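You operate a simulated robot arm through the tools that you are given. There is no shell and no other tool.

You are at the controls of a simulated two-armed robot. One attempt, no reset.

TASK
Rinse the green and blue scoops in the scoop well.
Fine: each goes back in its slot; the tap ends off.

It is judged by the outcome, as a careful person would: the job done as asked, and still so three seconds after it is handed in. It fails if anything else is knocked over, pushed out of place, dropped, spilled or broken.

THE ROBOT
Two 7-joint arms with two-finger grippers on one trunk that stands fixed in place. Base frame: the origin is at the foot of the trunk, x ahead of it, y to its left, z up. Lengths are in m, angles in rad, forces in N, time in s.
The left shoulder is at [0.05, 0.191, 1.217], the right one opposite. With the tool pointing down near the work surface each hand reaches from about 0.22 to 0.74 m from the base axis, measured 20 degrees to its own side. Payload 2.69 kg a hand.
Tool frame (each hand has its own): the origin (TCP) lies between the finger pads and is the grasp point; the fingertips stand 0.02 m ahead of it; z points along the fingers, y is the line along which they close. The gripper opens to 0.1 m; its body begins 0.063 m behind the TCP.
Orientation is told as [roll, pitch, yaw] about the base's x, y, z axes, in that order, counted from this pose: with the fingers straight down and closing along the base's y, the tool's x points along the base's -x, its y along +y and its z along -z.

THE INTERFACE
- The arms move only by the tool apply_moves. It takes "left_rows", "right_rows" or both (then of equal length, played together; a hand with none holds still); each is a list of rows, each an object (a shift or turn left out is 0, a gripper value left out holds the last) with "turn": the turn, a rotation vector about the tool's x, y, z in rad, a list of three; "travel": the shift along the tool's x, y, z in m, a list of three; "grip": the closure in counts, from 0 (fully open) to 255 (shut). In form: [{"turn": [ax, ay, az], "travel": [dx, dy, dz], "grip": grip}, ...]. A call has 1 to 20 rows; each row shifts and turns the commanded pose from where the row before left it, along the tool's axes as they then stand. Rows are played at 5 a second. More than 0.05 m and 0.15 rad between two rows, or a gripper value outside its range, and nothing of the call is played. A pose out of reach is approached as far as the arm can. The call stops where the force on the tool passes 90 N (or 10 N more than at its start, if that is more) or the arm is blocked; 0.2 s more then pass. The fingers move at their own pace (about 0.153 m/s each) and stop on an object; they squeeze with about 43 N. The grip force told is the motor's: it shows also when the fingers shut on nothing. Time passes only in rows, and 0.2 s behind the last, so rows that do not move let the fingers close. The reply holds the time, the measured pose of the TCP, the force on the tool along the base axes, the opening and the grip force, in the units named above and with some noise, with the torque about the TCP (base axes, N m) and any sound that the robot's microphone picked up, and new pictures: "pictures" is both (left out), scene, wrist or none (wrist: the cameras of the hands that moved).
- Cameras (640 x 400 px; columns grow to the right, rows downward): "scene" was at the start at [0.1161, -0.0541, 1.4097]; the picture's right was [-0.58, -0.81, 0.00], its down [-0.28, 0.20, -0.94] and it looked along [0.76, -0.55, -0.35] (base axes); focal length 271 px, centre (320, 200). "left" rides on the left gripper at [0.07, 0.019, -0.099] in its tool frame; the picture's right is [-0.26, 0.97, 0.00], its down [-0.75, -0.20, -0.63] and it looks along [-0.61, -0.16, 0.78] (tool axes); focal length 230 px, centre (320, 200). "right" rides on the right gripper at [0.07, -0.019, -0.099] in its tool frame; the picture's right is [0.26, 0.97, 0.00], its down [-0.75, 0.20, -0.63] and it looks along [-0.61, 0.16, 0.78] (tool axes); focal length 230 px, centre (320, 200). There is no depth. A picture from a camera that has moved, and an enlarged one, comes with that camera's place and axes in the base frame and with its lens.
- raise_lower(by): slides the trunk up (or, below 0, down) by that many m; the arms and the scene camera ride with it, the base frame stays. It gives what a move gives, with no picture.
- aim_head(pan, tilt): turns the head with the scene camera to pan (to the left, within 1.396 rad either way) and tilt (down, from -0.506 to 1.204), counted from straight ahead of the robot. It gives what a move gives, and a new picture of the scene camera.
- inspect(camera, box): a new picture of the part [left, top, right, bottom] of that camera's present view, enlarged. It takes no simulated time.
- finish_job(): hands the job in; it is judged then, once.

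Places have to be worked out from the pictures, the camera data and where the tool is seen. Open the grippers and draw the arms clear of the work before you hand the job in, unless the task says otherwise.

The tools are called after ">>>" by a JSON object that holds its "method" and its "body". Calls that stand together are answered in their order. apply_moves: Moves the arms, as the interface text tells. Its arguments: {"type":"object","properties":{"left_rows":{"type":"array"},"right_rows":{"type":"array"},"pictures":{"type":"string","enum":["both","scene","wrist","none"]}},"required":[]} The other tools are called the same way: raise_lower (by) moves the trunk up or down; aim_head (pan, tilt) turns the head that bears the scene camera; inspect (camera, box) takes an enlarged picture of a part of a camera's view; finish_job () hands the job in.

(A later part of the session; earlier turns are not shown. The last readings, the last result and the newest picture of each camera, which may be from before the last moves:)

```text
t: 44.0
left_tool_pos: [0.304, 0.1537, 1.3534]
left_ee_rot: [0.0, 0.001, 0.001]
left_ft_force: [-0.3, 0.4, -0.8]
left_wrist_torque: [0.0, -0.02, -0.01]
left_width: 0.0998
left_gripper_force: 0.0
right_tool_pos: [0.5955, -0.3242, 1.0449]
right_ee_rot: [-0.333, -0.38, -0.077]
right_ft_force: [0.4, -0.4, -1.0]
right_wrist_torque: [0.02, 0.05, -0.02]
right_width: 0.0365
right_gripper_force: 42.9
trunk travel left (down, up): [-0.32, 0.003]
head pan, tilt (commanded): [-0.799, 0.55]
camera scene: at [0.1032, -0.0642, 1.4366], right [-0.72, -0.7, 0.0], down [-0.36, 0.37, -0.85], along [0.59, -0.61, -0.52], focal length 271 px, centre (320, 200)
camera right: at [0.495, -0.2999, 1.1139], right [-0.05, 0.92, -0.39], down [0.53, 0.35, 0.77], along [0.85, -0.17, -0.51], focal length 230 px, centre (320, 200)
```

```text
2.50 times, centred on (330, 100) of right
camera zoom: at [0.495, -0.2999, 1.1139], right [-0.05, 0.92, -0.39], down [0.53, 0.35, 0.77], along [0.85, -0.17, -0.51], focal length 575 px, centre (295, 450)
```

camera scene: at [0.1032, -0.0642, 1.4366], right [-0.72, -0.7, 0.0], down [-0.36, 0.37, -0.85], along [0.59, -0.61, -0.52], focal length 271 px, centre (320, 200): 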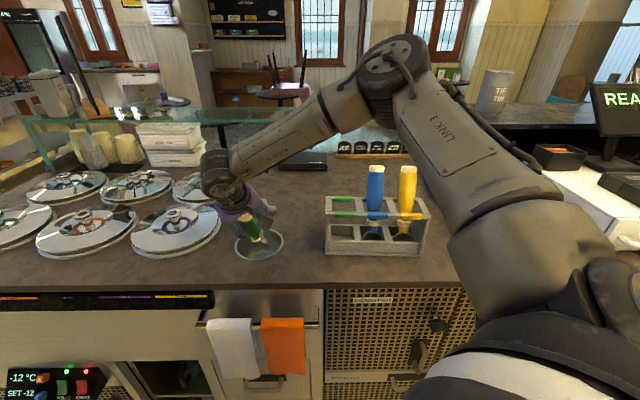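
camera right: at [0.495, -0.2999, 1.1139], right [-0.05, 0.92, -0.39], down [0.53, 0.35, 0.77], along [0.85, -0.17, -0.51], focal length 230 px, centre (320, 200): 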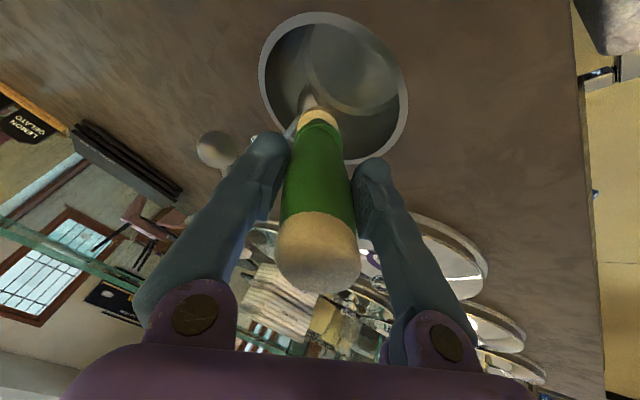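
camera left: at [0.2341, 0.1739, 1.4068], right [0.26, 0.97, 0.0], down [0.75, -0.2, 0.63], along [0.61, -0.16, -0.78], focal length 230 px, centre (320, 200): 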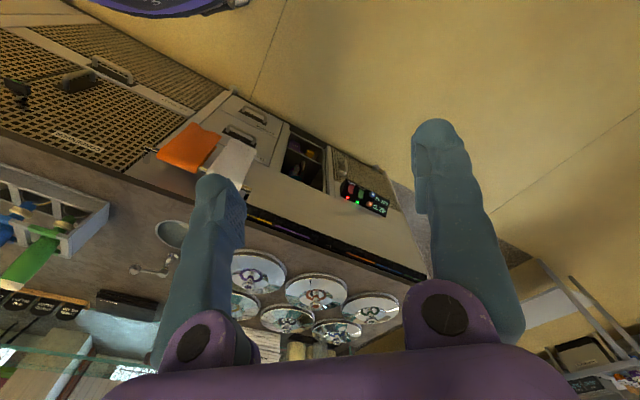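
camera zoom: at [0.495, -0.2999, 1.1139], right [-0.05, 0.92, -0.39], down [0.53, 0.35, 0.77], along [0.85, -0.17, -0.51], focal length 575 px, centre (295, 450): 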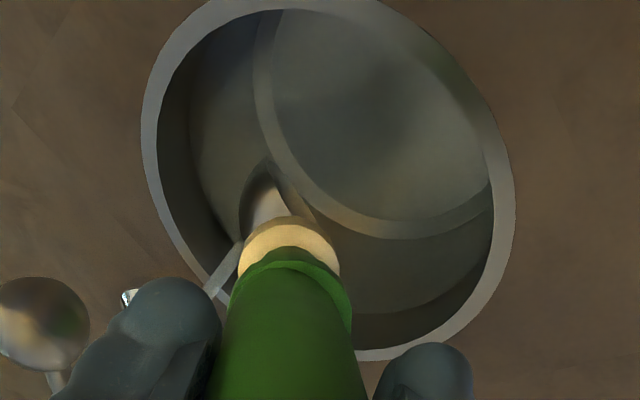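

The brown residue has gone and the bowl shines clean. I'll draw it forward off the stream, lift it just above the rim to drain over the well for about a second, then raise it to travel height.

>>> {"method": "apply_moves", "body": {"right_rows": [{"travel": [0.0102, 0.0084, -0.0072]}, {"travel": [0.0102, 0.0084, -0.0072]}, {"travel": [-0.011, -0.009, -0.026]}, {"travel": [-0.011, -0.009, -0.026]}, {}, {}, {}, {}, {}, {}, {"travel": [-0.0177, -0.0145, -0.0419]}, {"travel": [-0.0177, -0.0145, -0.0419]}, {"travel": [-0.0177, -0.0145, -0.0419]}]}}

>>> {"method": "inspect", "body": {"camera": "right", "box": [220, 20, 440, 180]}}

>>> {"method": "inspect", "body": {"camera": "scene", "box": [210, 140, 330, 270]}}

```text
t: 46.8
left_tool_pos: [0.3027, 0.1527, 1.3536]
left_ee_rot: [-0.003, 0.0, 0.001]
left_ft_force: [0.6, 0.1, 0.0]
left_wrist_torque: [-0.01, -0.03, -0.01]
left_width: 0.1003
left_gripper_force: 0.1
right_tool_pos: [0.573, -0.3008, 1.2504]
right_ee_rot: [-0.333, -0.379, -0.08]
right_ft_force: [-0.1, 0.3, -1.1]
right_wrist_torque: [-0.01, 0.06, 0.01]
right_width: 0.0368
right_gripper_force: 43.4
trunk travel left (down, up): [-0.32, 0.003]
head pan, tilt (commanded): [-0.799, 0.55]
camera scene: at [0.1023, -0.0638, 1.4367], right [-0.72, -0.7, 0.0], down [-0.36, 0.37, -0.85], along [0.59, -0.61, -0.52], focal length 271 px, centre (320, 200)
camera right: at [0.4728, -0.2759, 1.3177], right [-0.05, 0.92, -0.39], down [0.53, 0.35, 0.77], along [0.85, -0.17, -0.51], focal length 230 px, centre (320, 200)
```

scene: 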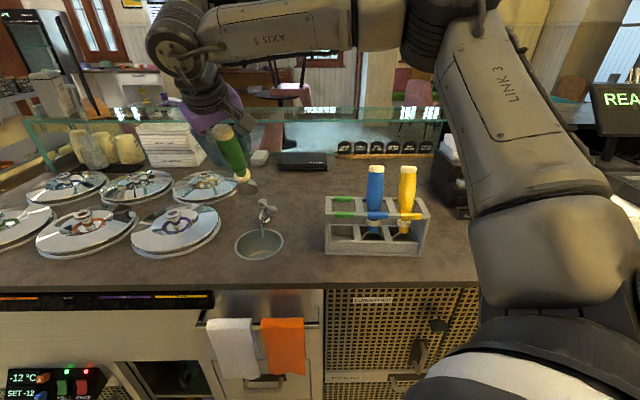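
right: 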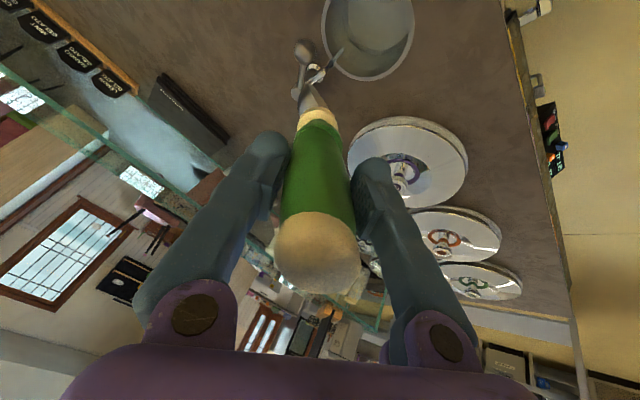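

```text
2.50 times, centred on (330, 100) of right
camera zoom: at [0.4728, -0.2759, 1.3177], right [-0.05, 0.92, -0.39], down [0.53, 0.35, 0.77], along [0.85, -0.17, -0.51], focal length 575 px, centre (295, 450)
```

zoom: 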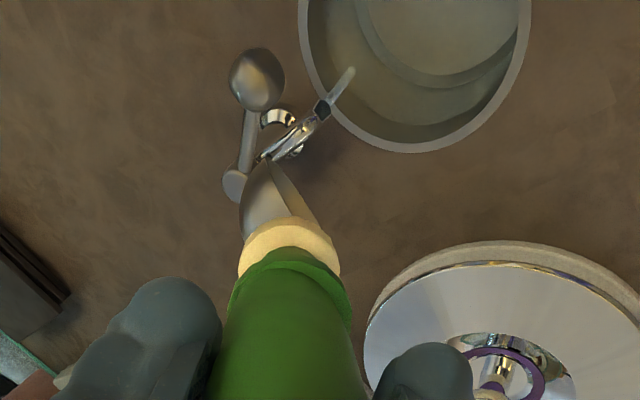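

```text
3.08 times, centred on (270, 205) of scene
camera zoom: at [0.1023, -0.0638, 1.4367], right [-0.72, -0.7, 0.0], down [-0.36, 0.37, -0.85], along [0.59, -0.61, -0.52], focal length 833 px, centre (474, 185)
```

zoom: 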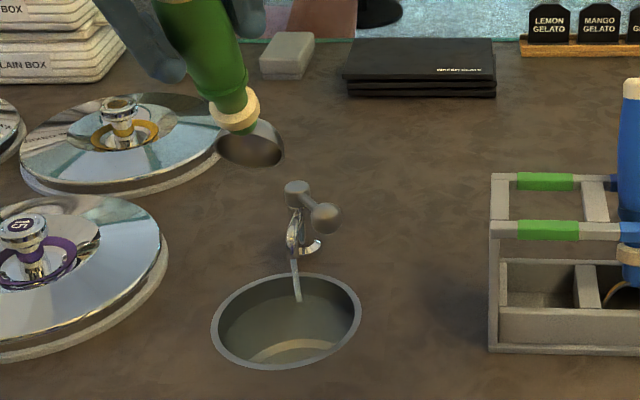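

Green is clean and drained, and the tap is untouched. I'll carry it back toward the rack: slide right, return the handle to near vertical, then move to the point above its slot.

>>> {"method": "apply_moves", "body": {"right_rows": [{"travel": [0.0259, -0.0316, 0]}, {"travel": [0.0259, -0.0316, 0]}, {"travel": [0.0259, -0.0316, 0]}, {"turn": [-0.0875, 0.1068, 0]}, {"turn": [-0.0875, 0.1068, 0]}, {"turn": [-0.0875, 0.1068, 0]}, {"turn": [-0.0875, 0.1068, 0]}, {"travel": [-0.0258, -0.0212, -0.0228]}, {"travel": [-0.0258, -0.0212, -0.0228]}, {}]}}

```text
t: 49.0
left_tool_pos: [0.3054, 0.1533, 1.3529]
left_ee_rot: [0.0, -0.001, 0.0]
left_ft_force: [0.0, -1.2, -0.5]
left_wrist_torque: [-0.01, -0.01, 0.0]
left_width: 0.1
left_gripper_force: 0.1
right_tool_pos: [0.5299, -0.4361, 1.2912]
right_ee_rot: [0.035, 0.039, -0.146]
right_ft_force: [-0.4, -0.1, -1.1]
right_wrist_torque: [-0.02, -0.03, -0.01]
right_width: 0.0366
right_gripper_force: 43.1
trunk travel left (down, up): [-0.32, 0.003]
head pan, tilt (commanded): [-0.799, 0.55]
camera scene: at [0.1026, -0.0642, 1.4367], right [-0.72, -0.7, 0.0], down [-0.36, 0.37, -0.85], along [0.59, -0.61, -0.52], focal length 271 px, centre (320, 200)
camera right: at [0.4616, -0.4462, 1.3933], right [-0.11, 0.99, 0.04], down [0.79, 0.07, 0.61], along [0.6, 0.1, -0.79], focal length 230 px, centre (320, 200)
```

scene: 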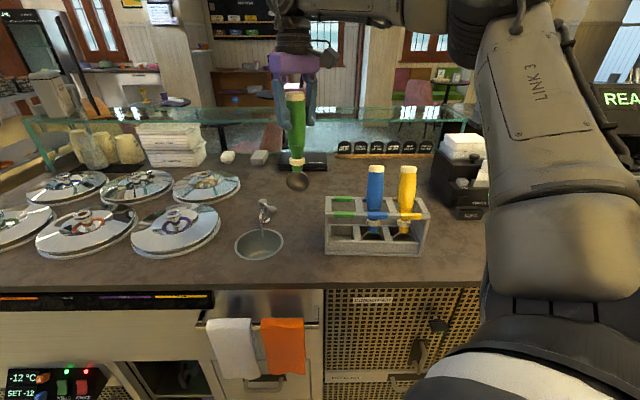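
right: 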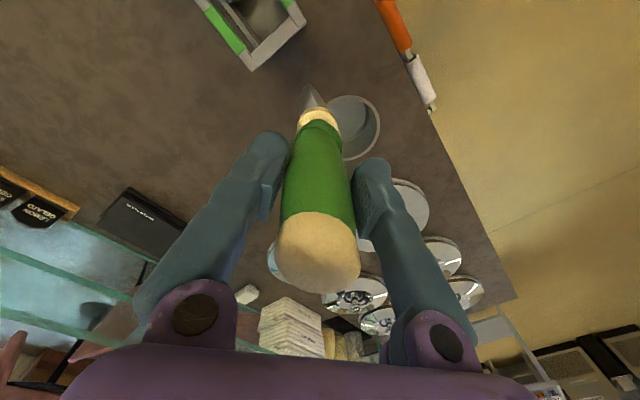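

The pose matches the planned one. I'll slide along the rack axis to sit right above green's slot and check alignment before lowering.

>>> {"method": "apply_moves", "body": {"right_rows": [{"travel": [0.0235, -0.0279, 0]}, {"travel": [0.0235, -0.0279, 0]}, {"travel": [0.0235, -0.0279, 0]}, {}]}}

>>> {"method": "inspect", "body": {"camera": "scene", "box": [310, 160, 400, 240]}}

>>> {"method": "inspect", "body": {"camera": "left", "box": [0, 190, 140, 290]}}

```text
t: 50.0
left_tool_pos: [0.3054, 0.1548, 1.3539]
left_ee_rot: [-0.001, 0.002, -0.001]
left_ft_force: [0.7, -0.7, -1.5]
left_wrist_torque: [-0.01, 0.02, 0.02]
left_width: 0.1
left_gripper_force: 0.0
right_tool_pos: [0.4475, -0.507, 1.2895]
right_ee_rot: [0.033, 0.041, -0.144]
right_ft_force: [0.3, 0.5, -1.3]
right_wrist_torque: [0.01, 0.01, -0.01]
right_width: 0.0365
right_gripper_force: 42.8
trunk travel left (down, up): [-0.32, 0.003]
head pan, tilt (commanded): [-0.799, 0.55]
camera scene: at [0.1039, -0.0635, 1.4366], right [-0.72, -0.7, 0.0], down [-0.36, 0.37, -0.85], along [0.59, -0.61, -0.52], focal length 271 px, centre (320, 200)
camera right: at [0.3804, -0.5173, 1.3923], right [-0.11, 0.99, 0.04], down [0.79, 0.07, 0.6], along [0.6, 0.1, -0.8], focal length 230 px, centre (320, 200)
```

scene: 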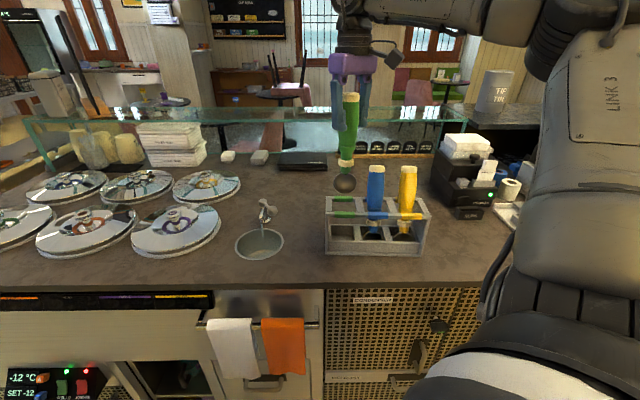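
right: 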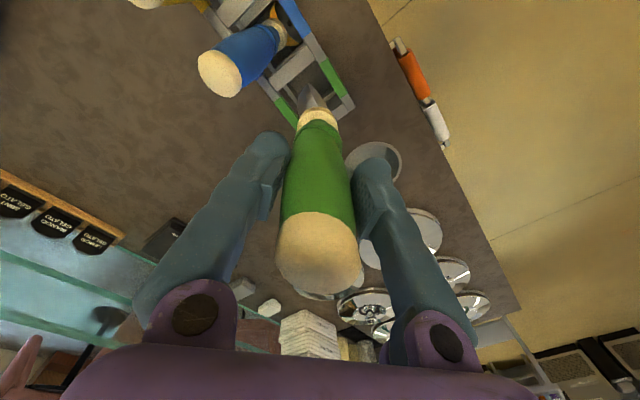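

```text
5.00 times, centred on (355, 200) of scene
camera zoom: at [0.1039, -0.0635, 1.4366], right [-0.72, -0.7, 0.0], down [-0.36, 0.37, -0.85], along [0.59, -0.61, -0.52], focal length 1353 px, centre (145, 200)
```

zoom: 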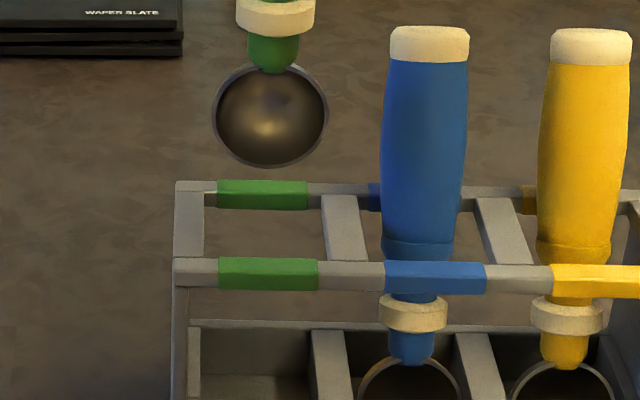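

```text
4.00 times, centred on (70, 240) of left
camera zoom: at [0.2361, 0.173, 1.4516], right [0.26, 0.97, 0.0], down [0.75, -0.2, 0.63], along [0.61, -0.16, -0.78], focal length 920 px, centre (1320, 40)
```

zoom: 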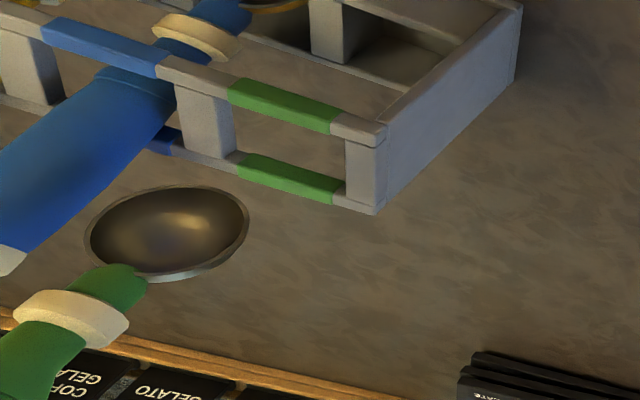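

The hand is within about 1.5 mm of the point it left from. I'll lower the bowl down to the rail frame by retracing the lift, then inspect before it enters.

>>> {"method": "apply_moves", "body": {"right_rows": [{"travel": [-0.0008, -0.0007, 0.02], "turn": [-0.0095, 0.0116, 0]}, {"travel": [-0.0025, -0.0021, 0.0098], "turn": [-0.0095, 0.0116, 0]}], "pictures": "none"}}

>>> {"method": "inspect", "body": {"camera": "scene", "box": [320, 175, 380, 230]}}

>>> {"method": "inspect", "body": {"camera": "left", "box": [20, 190, 140, 270]}}

>>> {"method": "inspect", "body": {"camera": "right", "box": [240, 50, 400, 160]}}

```text
t: 50.6
left_tool_pos: [0.304, 0.1536, 1.3537]
left_ee_rot: [-0.001, 0.001, 0.0]
left_ft_force: [-0.8, -0.7, -0.7]
left_wrist_torque: [-0.02, 0.0, -0.02]
left_width: 0.1002
left_gripper_force: 0.0
right_tool_pos: [0.4498, -0.5092, 1.2604]
right_ee_rot: [0.052, 0.062, -0.145]
right_ft_force: [-0.6, 0.4, -1.0]
right_wrist_torque: [0.03, -0.03, 0.01]
right_width: 0.0367
right_gripper_force: 43.1
trunk travel left (down, up): [-0.32, 0.003]
head pan, tilt (commanded): [-0.799, 0.55]
```

```text
7.27 times, centred on (350, 202) of scene
camera zoom: at [0.1033, -0.0641, 1.4366], right [-0.72, -0.7, 0.0], down [-0.36, 0.37, -0.85], along [0.59, -0.61, -0.52], focal length 1968 px, centre (102, 182)
```

zoom: 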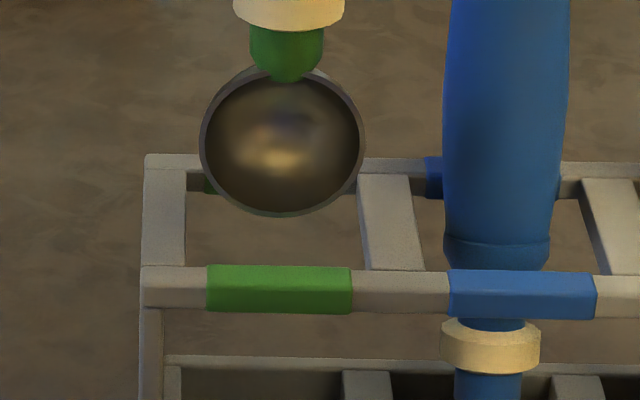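

```text
5.00 times, centred on (80, 230) of left
camera zoom: at [0.2355, 0.1725, 1.4518], right [0.26, 0.97, 0.0], down [0.75, -0.2, 0.63], along [0.61, -0.16, -0.78], focal length 1150 px, centre (1520, 50)
```

zoom: 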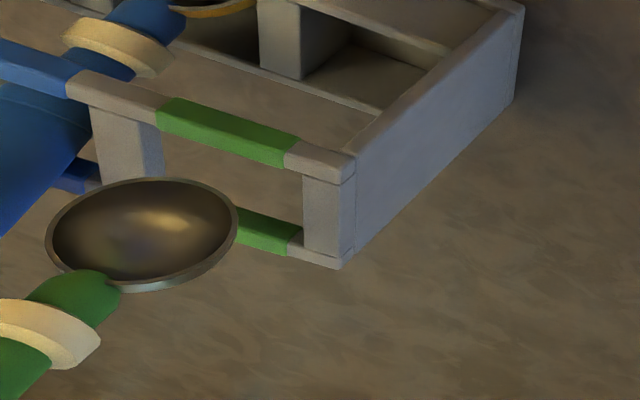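

```text
3.64 times, centred on (320, 105) of right
camera zoom: at [0.3829, -0.5222, 1.3638], right [-0.11, 0.99, 0.07], down [0.81, 0.05, 0.59], along [0.58, 0.12, -0.8], focal length 837 px, centre (320, 546)
```

zoom: 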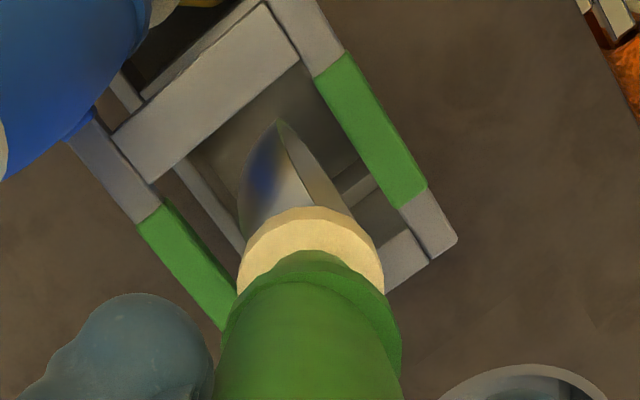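

The bowl lines up with the opening within about 1 mm of the way it came out. I'll continue down through the rails with small reversed steps.

>>> {"method": "apply_moves", "body": {"right_rows": [{"travel": [-0.0026, -0.0022, 0.0098], "turn": [-0.0095, 0.0116, 0]}, {"travel": [-0.0027, -0.0023, 0.0097], "turn": [-0.0095, 0.0116, 0]}, {"travel": [-0.0029, -0.0023, 0.0097], "turn": [-0.0095, 0.0116, 0]}, {"travel": [-0.003, -0.0024, 0.0096], "turn": [-0.0095, 0.0116, 0]}], "pictures": "none"}}

>>> {"method": "inspect", "body": {"camera": "scene", "box": [320, 180, 380, 235]}}

>>> {"method": "inspect", "body": {"camera": "left", "box": [40, 190, 140, 260]}}

```text
t: 51.6
left_tool_pos: [0.3046, 0.1518, 1.3537]
left_ee_rot: [-0.001, 0.001, 0.0]
left_ft_force: [0.1, 0.3, -0.7]
left_wrist_torque: [0.01, 0.01, -0.01]
left_width: 0.1003
left_gripper_force: 0.1
right_tool_pos: [0.458, -0.5168, 1.2192]
right_ee_rot: [0.089, 0.11, -0.142]
right_ft_force: [0.6, 0.2, -1.8]
right_wrist_torque: [0.0, -0.02, -0.04]
right_width: 0.0367
right_gripper_force: 42.7
trunk travel left (down, up): [-0.32, 0.003]
head pan, tilt (commanded): [-0.799, 0.55]
```

```text
7.27 times, centred on (350, 208) of scene
camera zoom: at [0.1035, -0.0643, 1.4366], right [-0.72, -0.7, 0.0], down [-0.36, 0.37, -0.85], along [0.59, -0.61, -0.52], focal length 1968 px, centre (102, 146)
```

zoom: 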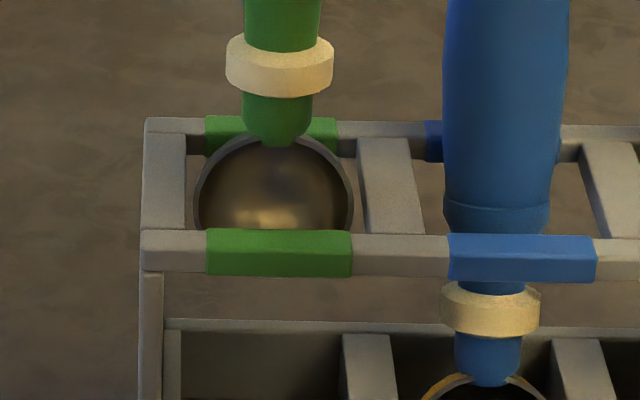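

```text
5.71 times, centred on (90, 225) of left
camera zoom: at [0.2356, 0.1722, 1.4518], right [0.26, 0.97, 0.0], down [0.75, -0.2, 0.63], along [0.61, -0.16, -0.78], focal length 1315 px, centre (1634, 57)
```

zoom: 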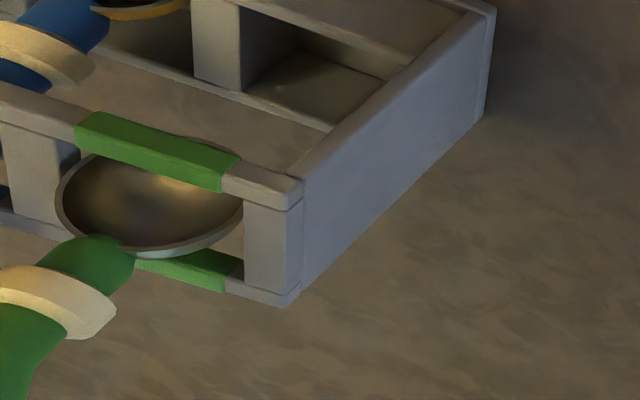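

The view is practically the same as on the way out. I'll continue down to the level just above the cup, retracing.

>>> {"method": "apply_moves", "body": {"right_rows": [{"travel": [-0.0031, -0.0025, 0.0095], "turn": [-0.0095, 0.0116, 0]}, {"travel": [-0.0032, -0.0026, 0.0095], "turn": [-0.0095, 0.0116, 0]}, {"travel": [-0.0033, -0.0027, 0.0094], "turn": [-0.0155, 0.0189, 0]}, {"travel": [-0.0029, -0.0023, 0.0095], "turn": [-0.0155, 0.0189, 0]}, {"travel": [-0.003, -0.0025, 0.0094], "turn": [-0.0155, 0.0189, 0]}, {"travel": [-0.0032, -0.0026, 0.0093], "turn": [-0.0155, 0.0189, 0]}], "pictures": "none"}}

>>> {"method": "inspect", "body": {"camera": "scene", "box": [310, 170, 400, 250]}}

>>> {"method": "inspect", "body": {"camera": "left", "box": [40, 190, 140, 260]}}

```text
t: 53.0
left_tool_pos: [0.3051, 0.1526, 1.3525]
left_ee_rot: [0.001, 0.0, 0.0]
left_ft_force: [0.3, -0.3, 0.0]
left_wrist_torque: [-0.02, 0.0, 0.0]
left_width: 0.0999
left_gripper_force: 0.1
right_tool_pos: [0.4654, -0.5267, 1.1594]
right_ee_rot: [0.172, 0.206, -0.128]
right_ft_force: [0.2, -0.1, -1.3]
right_wrist_torque: [0.01, -0.02, 0.03]
right_width: 0.0366
right_gripper_force: 42.5
trunk travel left (down, up): [-0.32, 0.003]
head pan, tilt (commanded): [-0.799, 0.55]
```

```text
5.00 times, centred on (355, 210) of scene
camera zoom: at [0.1035, -0.0647, 1.4366], right [-0.72, -0.7, 0.0], down [-0.36, 0.38, -0.85], along [0.59, -0.61, -0.52], focal length 1353 px, centre (145, 150)
```

zoom: 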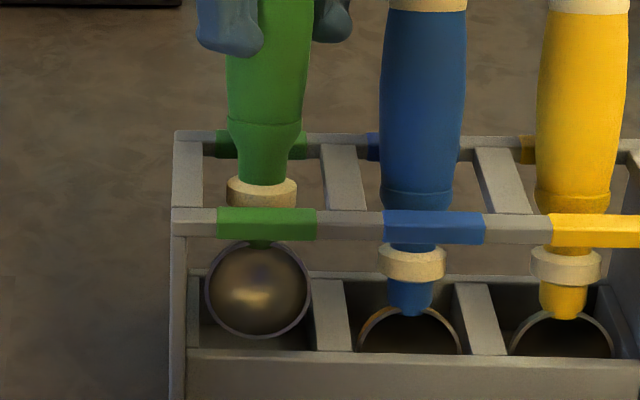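

```text
5.71 times, centred on (90, 225) of left
camera zoom: at [0.2357, 0.1718, 1.4518], right [0.26, 0.97, 0.0], down [0.75, -0.2, 0.63], along [0.61, -0.16, -0.78], focal length 1315 px, centre (1634, 57)
```

zoom: 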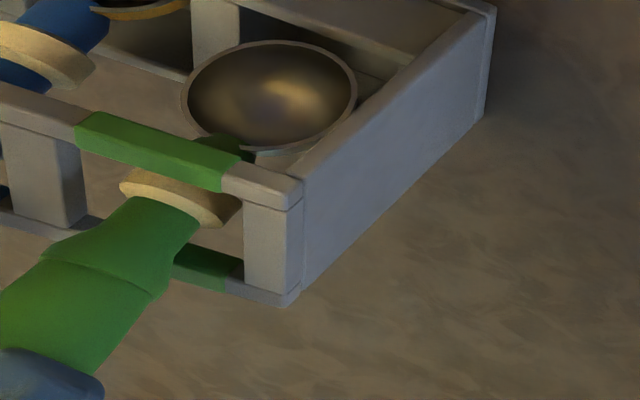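

The bowl is back in its compartment with no contact, matching the outbound poses to about 2 mm. I'll retrace the last three centimetres and check force and position.

>>> {"method": "apply_moves", "body": {"right_rows": [{"travel": [-0.0034, -0.0028, 0.0092], "turn": [-0.0155, 0.0189, 0]}, {"travel": [-0.0036, -0.0029, 0.009], "turn": [-0.0155, 0.0189, 0]}, {"travel": [-0.0037, -0.0031, 0.0089], "turn": [-0.0155, 0.0189, 0]}], "pictures": "none"}}

>>> {"method": "inspect", "body": {"camera": "scene", "box": [310, 170, 400, 250]}}

>>> {"method": "inspect", "body": {"camera": "left", "box": [40, 190, 140, 260]}}

```text
t: 53.8
left_tool_pos: [0.3053, 0.1533, 1.3529]
left_ee_rot: [0.0, 0.002, 0.0]
left_ft_force: [0.6, -0.3, -0.7]
left_wrist_torque: [0.0, 0.01, -0.01]
left_width: 0.0997
left_gripper_force: 0.1
right_tool_pos: [0.4684, -0.5322, 1.1283]
right_ee_rot: [0.224, 0.262, -0.116]
right_ft_force: [0.8, -1.2, -1.9]
right_wrist_torque: [-0.13, -0.2, -0.01]
right_width: 0.0367
right_gripper_force: 43.2
trunk travel left (down, up): [-0.32, 0.003]
head pan, tilt (commanded): [-0.799, 0.55]
```

```text
5.00 times, centred on (355, 210) of scene
camera zoom: at [0.1037, -0.0649, 1.4365], right [-0.72, -0.7, 0.0], down [-0.36, 0.38, -0.85], along [0.59, -0.61, -0.52], focal length 1353 px, centre (145, 150)
```

zoom: 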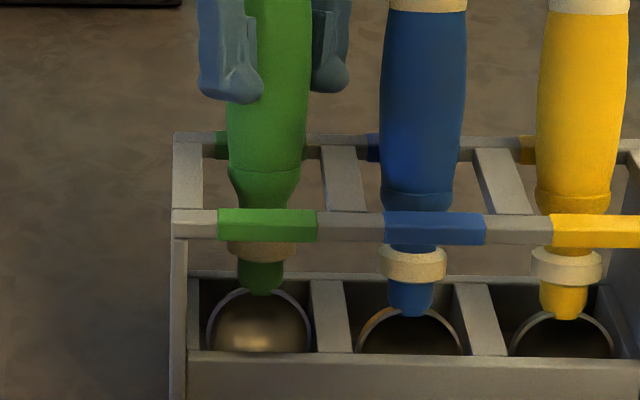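

```text
5.71 times, centred on (90, 225) of left
camera zoom: at [0.2359, 0.1716, 1.4518], right [0.26, 0.97, 0.0], down [0.75, -0.2, 0.63], along [0.61, -0.16, -0.78], focal length 1315 px, centre (1634, 57)
```

zoom: 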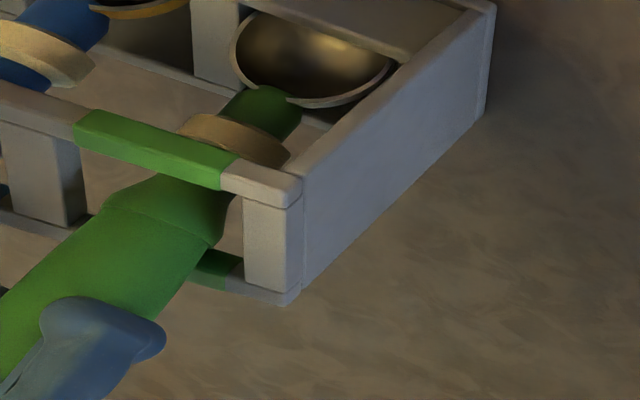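

There's a faint touch on the back rail, as expected since the scoop rests there, and the pose is within 1.5 mm of home apart from the last centimetre. I'll lower that centimetre gently.

>>> {"method": "apply_moves", "body": {"right_rows": [{"travel": [-0.0016, -0.0013, 0.0045]}, {"travel": [-0.0015, -0.0012, 0.0044]}, {}], "pictures": "wrist"}}

>>> {"method": "inspect", "body": {"camera": "scene", "box": [310, 130, 440, 260]}}

>>> {"method": "inspect", "body": {"camera": "left", "box": [0, 150, 160, 300]}}

```text
t: 54.6
left_tool_pos: [0.3042, 0.1542, 1.3532]
left_ee_rot: [-0.001, 0.0, 0.003]
left_ft_force: [-0.4, 0.2, 0.6]
left_wrist_torque: [0.0, 0.01, 0.0]
left_width: 0.0998
left_gripper_force: 0.0
right_tool_pos: [0.4695, -0.5326, 1.1206]
right_ee_rot: [0.223, 0.262, -0.115]
right_ft_force: [-1.5, 1.9, 0.7]
right_wrist_torque: [0.04, 0.0, 0.04]
right_width: 0.0368
right_gripper_force: 42.5
trunk travel left (down, up): [-0.32, 0.003]
head pan, tilt (commanded): [-0.799, 0.55]
camera right: at [0.4219, -0.565, 1.2297], right [-0.08, 0.96, 0.27], down [0.9, -0.05, 0.44], along [0.44, 0.28, -0.85], focal length 230 px, centre (320, 200)
```

right: 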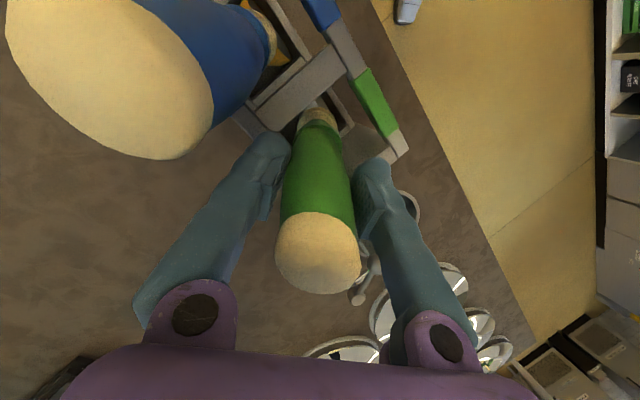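

```text
3.08 times, centred on (375, 195) of scene
camera zoom: at [0.1029, -0.0639, 1.4367], right [-0.72, -0.7, 0.0], down [-0.36, 0.37, -0.85], along [0.59, -0.61, -0.52], focal length 833 px, centre (151, 215)
```

zoom: 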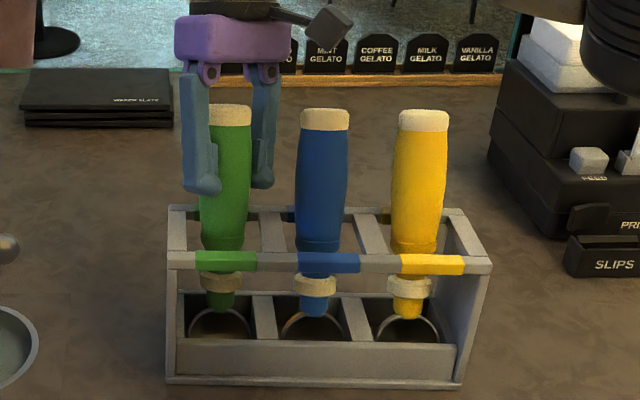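

```text
2.67 times, centred on (80, 225) of left
camera zoom: at [0.2351, 0.1727, 1.4519], right [0.26, 0.97, 0.0], down [0.75, -0.2, 0.63], along [0.61, -0.16, -0.78], focal length 614 px, centre (960, 133)
```

zoom: 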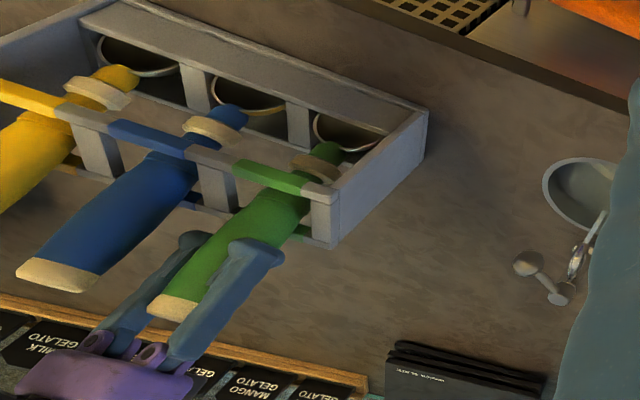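

Green is seated to within 1–2 mm of its original height. I'll ease it down the last bit and open the fingers to 5 cm, watching that it stays.

>>> {"method": "apply_moves", "body": {"right_rows": [{"travel": [0, 0, 0.0018]}, {"grip": 150}, {"grip": 128}, {}], "pictures": "wrist"}}

>>> {"method": "inspect", "body": {"camera": "scene", "box": [310, 130, 440, 260]}}

>>> {"method": "inspect", "body": {"camera": "right", "box": [200, 60, 440, 260]}}

```text
t: 55.6
left_tool_pos: [0.3042, 0.1527, 1.3521]
left_ee_rot: [-0.001, 0.001, 0.001]
left_ft_force: [0.3, -1.1, -0.8]
left_wrist_torque: [0.02, 0.01, -0.03]
left_width: 0.1
left_gripper_force: 0.1
right_tool_pos: [0.4679, -0.5321, 1.1193]
right_ee_rot: [0.222, 0.261, -0.117]
right_ft_force: [1.0, -0.8, -1.1]
right_wrist_torque: [0.01, 0.02, -0.02]
right_width: 0.0496
right_gripper_force: 0.1
trunk travel left (down, up): [-0.32, 0.003]
head pan, tilt (commanded): [-0.799, 0.55]
camera right: at [0.4212, -0.5646, 1.228], right [-0.08, 0.96, 0.27], down [0.9, -0.05, 0.44], along [0.44, 0.28, -0.85], focal length 230 px, centre (320, 200)
```

right: 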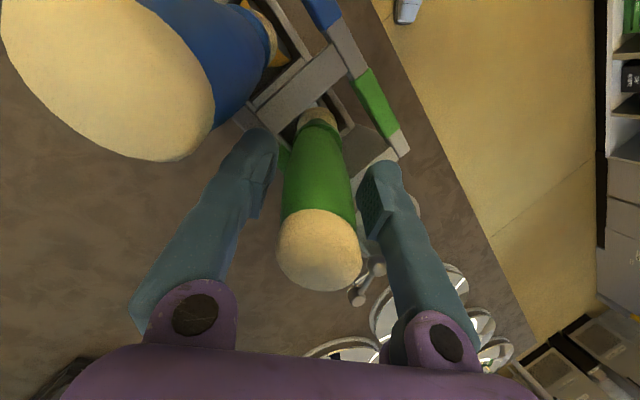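

```text
3.08 times, centred on (375, 195) of scene
camera zoom: at [0.1031, -0.0641, 1.4366], right [-0.72, -0.7, 0.0], down [-0.36, 0.37, -0.85], along [0.59, -0.61, -0.52], focal length 833 px, centre (151, 215)
```

zoom: 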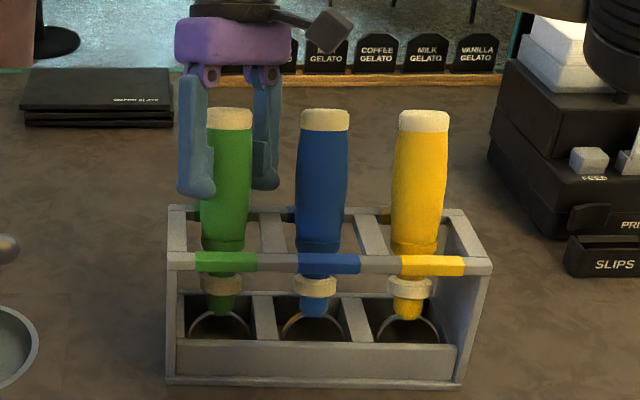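

```text
2.00 times, centred on (320, 160) of right
camera zoom: at [0.4212, -0.5646, 1.228], right [-0.08, 0.96, 0.27], down [0.9, -0.05, 0.44], along [0.44, 0.28, -0.85], focal length 460 px, centre (320, 280)
```

zoom: 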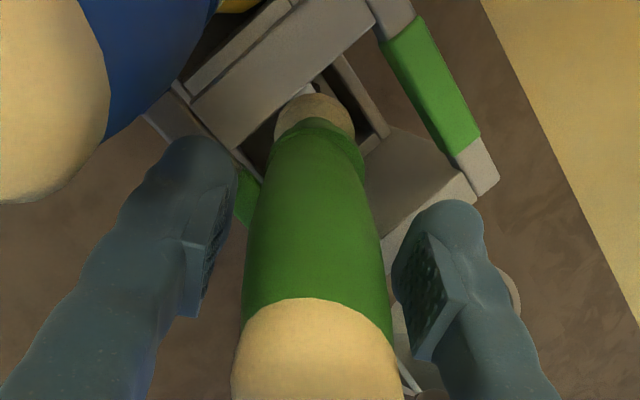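

Green rests in its slot exactly as at the start. I'll open wider and rise vertically, easing the tilt, until the fingertips clear the handle tops.

>>> {"method": "apply_moves", "body": {"right_rows": [{"grip": 64}, {}, {"travel": [0.0052, 0.0043, -0.0188], "turn": [0.0254, -0.031, 0]}, {"travel": [0.0046, 0.0038, -0.0191], "turn": [0.0254, -0.031, 0]}, {"travel": [0.004, 0.0033, -0.0193], "turn": [0.0254, -0.031, 0]}, {"travel": [0.0034, 0.0028, -0.0195]}, {}]}}

>>> {"method": "inspect", "body": {"camera": "scene", "box": [310, 130, 440, 260]}}

>>> {"method": "inspect", "body": {"camera": "right", "box": [160, 0, 480, 240]}}

```text
t: 57.2
left_tool_pos: [0.3049, 0.1536, 1.3521]
left_ee_rot: [0.001, 0.001, 0.001]
left_ft_force: [-0.4, -0.3, -0.1]
left_wrist_torque: [0.01, 0.0, 0.0]
left_width: 0.0999
left_gripper_force: 0.1
right_tool_pos: [0.4681, -0.533, 1.1991]
right_ee_rot: [0.14, 0.17, -0.134]
right_ft_force: [0.1, -0.3, 0.0]
right_wrist_torque: [0.01, 0.01, 0.01]
right_width: 0.0749
right_gripper_force: 0.1
trunk travel left (down, up): [-0.32, 0.003]
head pan, tilt (commanded): [-0.799, 0.55]
camera scene: at [0.1032, -0.0644, 1.4366], right [-0.72, -0.7, 0.0], down [-0.36, 0.37, -0.85], along [0.59, -0.61, -0.52], focal length 271 px, centre (320, 200)
camera right: at [0.4123, -0.5554, 1.3058], right [-0.1, 0.98, 0.18], down [0.86, -0.01, 0.52], along [0.51, 0.21, -0.84], focal length 230 px, centre (320, 200)
```

scene: 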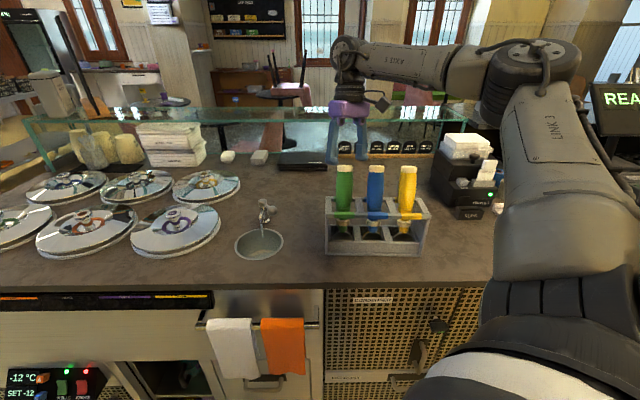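
right: 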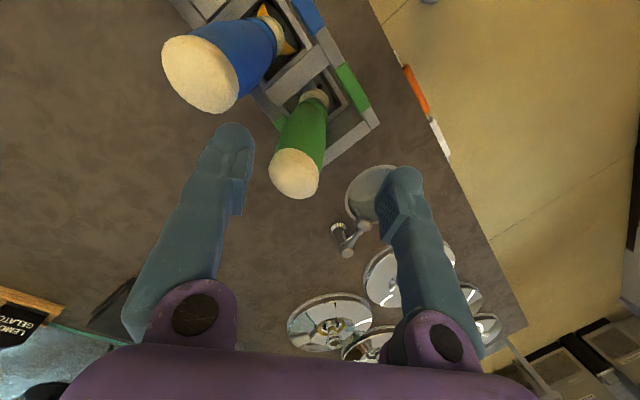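

```text
3.08 times, centred on (375, 195) of scene
camera zoom: at [0.1032, -0.0644, 1.4366], right [-0.72, -0.7, 0.0], down [-0.36, 0.37, -0.85], along [0.59, -0.61, -0.52], focal length 833 px, centre (151, 215)
```

zoom: 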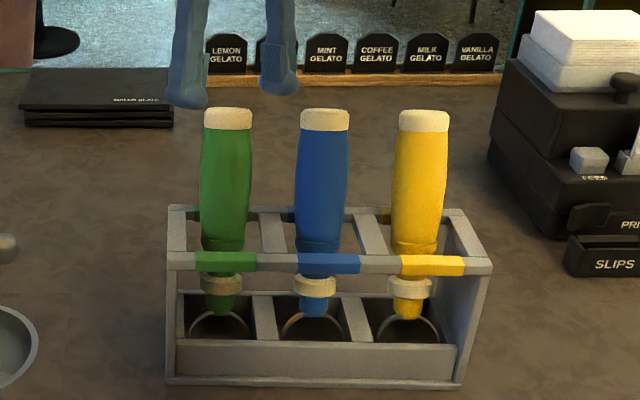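

```text
1.67 times, centred on (320, 120) of right
camera zoom: at [0.4123, -0.5554, 1.3058], right [-0.1, 0.98, 0.18], down [0.86, -0.01, 0.52], along [0.51, 0.21, -0.84], focal length 384 px, centre (320, 333)
```

zoom: 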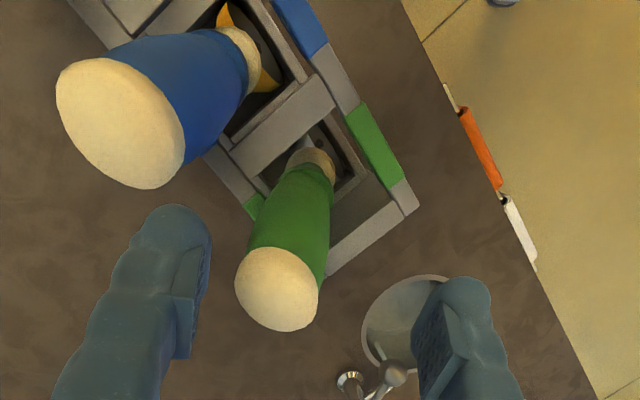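

Green is properly back. Blue sits 0.077 m further along the rack with an orange residue on its bowl, so I'll shift over it at the same height.

>>> {"method": "apply_moves", "body": {"right_rows": [{"travel": [0.0244, -0.0298, 0]}, {"travel": [0.0244, -0.0298, 0]}, {"travel": [-0.006, -0.0049, -0.0018]}, {}]}}

>>> {"method": "inspect", "body": {"camera": "scene", "box": [310, 100, 440, 230]}}

>>> {"method": "inspect", "body": {"camera": "right", "box": [160, 0, 480, 240]}}

```text
t: 58.2
left_tool_pos: [0.3035, 0.1534, 1.3541]
left_ee_rot: [-0.001, 0.0, 0.0]
left_ft_force: [-0.4, 0.7, -0.1]
left_wrist_torque: [0.05, 0.0, 0.0]
left_width: 0.0999
left_gripper_force: 0.1
right_tool_pos: [0.4153, -0.5876, 1.1948]
right_ee_rot: [0.141, 0.169, -0.138]
right_ft_force: [-0.7, 0.7, 0.0]
right_wrist_torque: [0.0, -0.02, -0.01]
right_width: 0.075
right_gripper_force: 0.0
right hand out of reach, approached as far as the arm can: row 3
trunk travel left (down, up): [-0.32, 0.003]
head pan, tilt (commanded): [-0.799, 0.55]
camera scene: at [0.1028, -0.0647, 1.4366], right [-0.72, -0.7, 0.0], down [-0.36, 0.38, -0.85], along [0.59, -0.61, -0.52], focal length 271 px, centre (320, 200)
camera right: at [0.3589, -0.6093, 1.303], right [-0.1, 0.98, 0.18], down [0.86, -0.01, 0.52], along [0.51, 0.2, -0.84], focal length 230 px, centre (320, 200)
```

scene: 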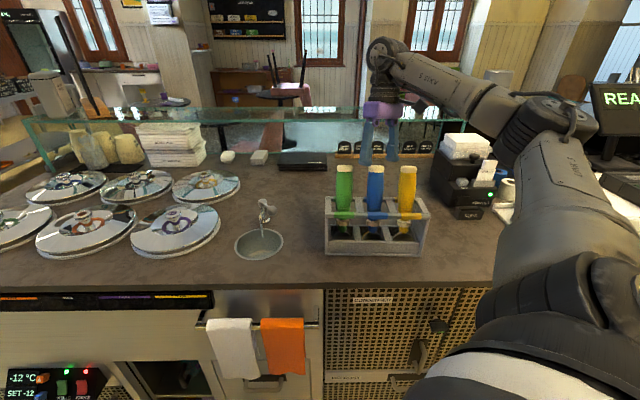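
right: 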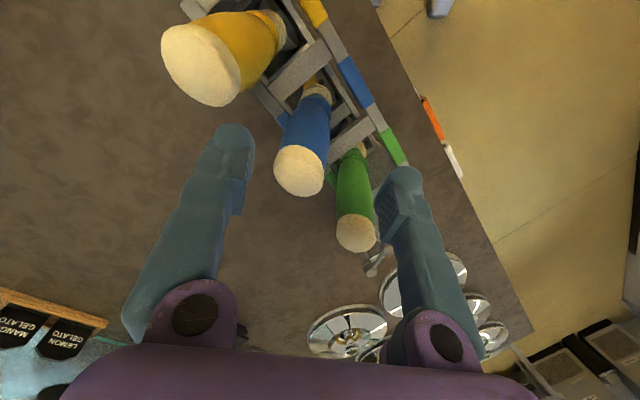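

```text
3.08 times, centred on (375, 165) of scene
camera zoom: at [0.1028, -0.0647, 1.4366], right [-0.72, -0.7, 0.0], down [-0.36, 0.38, -0.85], along [0.59, -0.61, -0.52], focal length 833 px, centre (151, 308)
```

zoom: 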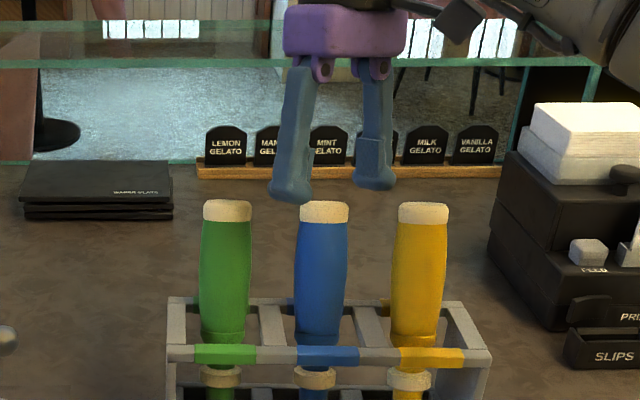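

```text
1.67 times, centred on (320, 120) of right
camera zoom: at [0.3589, -0.6093, 1.303], right [-0.1, 0.98, 0.18], down [0.86, -0.01, 0.52], along [0.51, 0.2, -0.84], focal length 384 px, centre (320, 333)
```

zoom: 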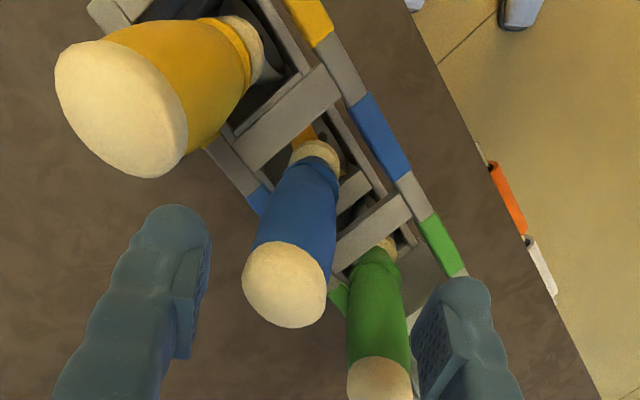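

Blue is below, but yellow's handle would be tight against one finger unless I'm centred. I'll ease the tilt for more reach and shift about 1 cm outward to centre on blue's cap before descending.

>>> {"method": "apply_moves", "body": {"right_rows": [{"turn": [0.0761, -0.0929, 0]}, {"travel": [-0.0104, -0.0046, 0.0089]}, {}]}}

>>> {"method": "inspect", "body": {"camera": "right", "box": [160, 0, 480, 240]}}

>>> {"method": "inspect", "body": {"camera": "scene", "box": [330, 110, 430, 210]}}

```text
t: 59.0
left_tool_pos: [0.3026, 0.1535, 1.3531]
left_ee_rot: [-0.002, 0.0, 0.001]
left_ft_force: [0.4, -0.2, -0.4]
left_wrist_torque: [0.02, -0.03, -0.01]
left_width: 0.1001
left_gripper_force: 0.0
right_tool_pos: [0.4257, -0.5904, 1.1883]
right_ee_rot: [0.065, 0.077, -0.146]
right_ft_force: [-0.6, -0.3, -0.8]
right_wrist_torque: [0.0, -0.02, -0.02]
right_width: 0.075
right_gripper_force: 0.0
trunk travel left (down, up): [-0.32, 0.003]
head pan, tilt (commanded): [-0.799, 0.55]
camera scene: at [0.1023, -0.0639, 1.4367], right [-0.72, -0.7, 0.0], down [-0.36, 0.37, -0.85], along [0.59, -0.61, -0.52], focal length 271 px, centre (320, 200)
camera right: at [0.3604, -0.6053, 1.292], right [-0.11, 0.99, 0.08], down [0.81, 0.04, 0.58], along [0.57, 0.13, -0.81], focal length 230 px, centre (320, 200)
```

scene: 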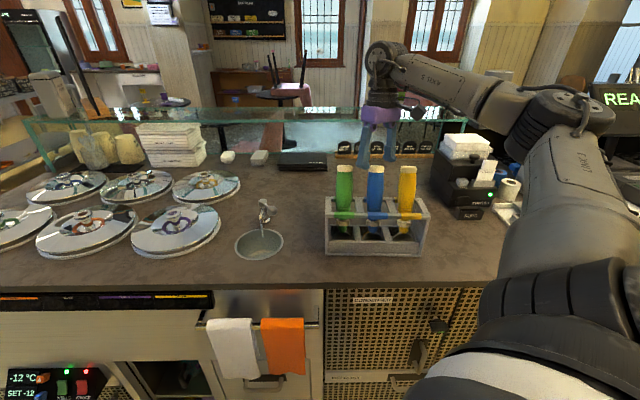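
right: 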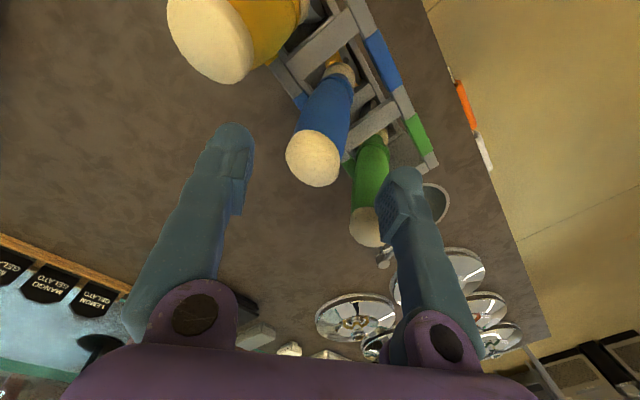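

```text
1.67 times, centred on (320, 120) of right
camera zoom: at [0.3604, -0.6053, 1.292], right [-0.11, 0.99, 0.08], down [0.81, 0.04, 0.58], along [0.57, 0.13, -0.81], focal length 384 px, centre (320, 333)
```

zoom: 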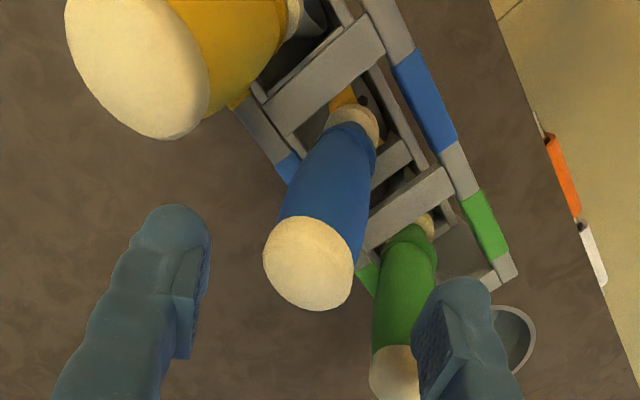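

```text
4.00 times, centred on (380, 160) of scene
camera zoom: at [0.1023, -0.0639, 1.4367], right [-0.72, -0.7, 0.0], down [-0.36, 0.37, -0.85], along [0.59, -0.61, -0.52], focal length 1083 px, centre (80, 360)
```

zoom: 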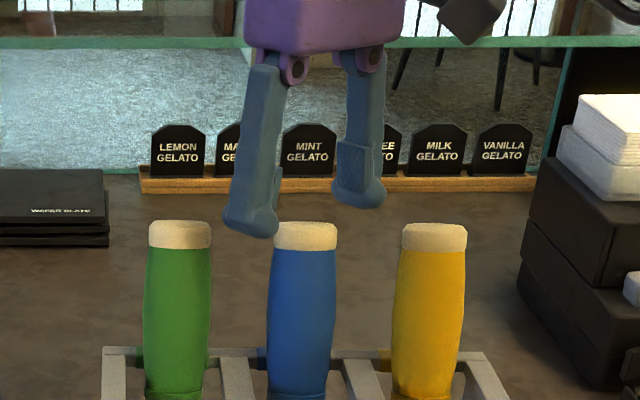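

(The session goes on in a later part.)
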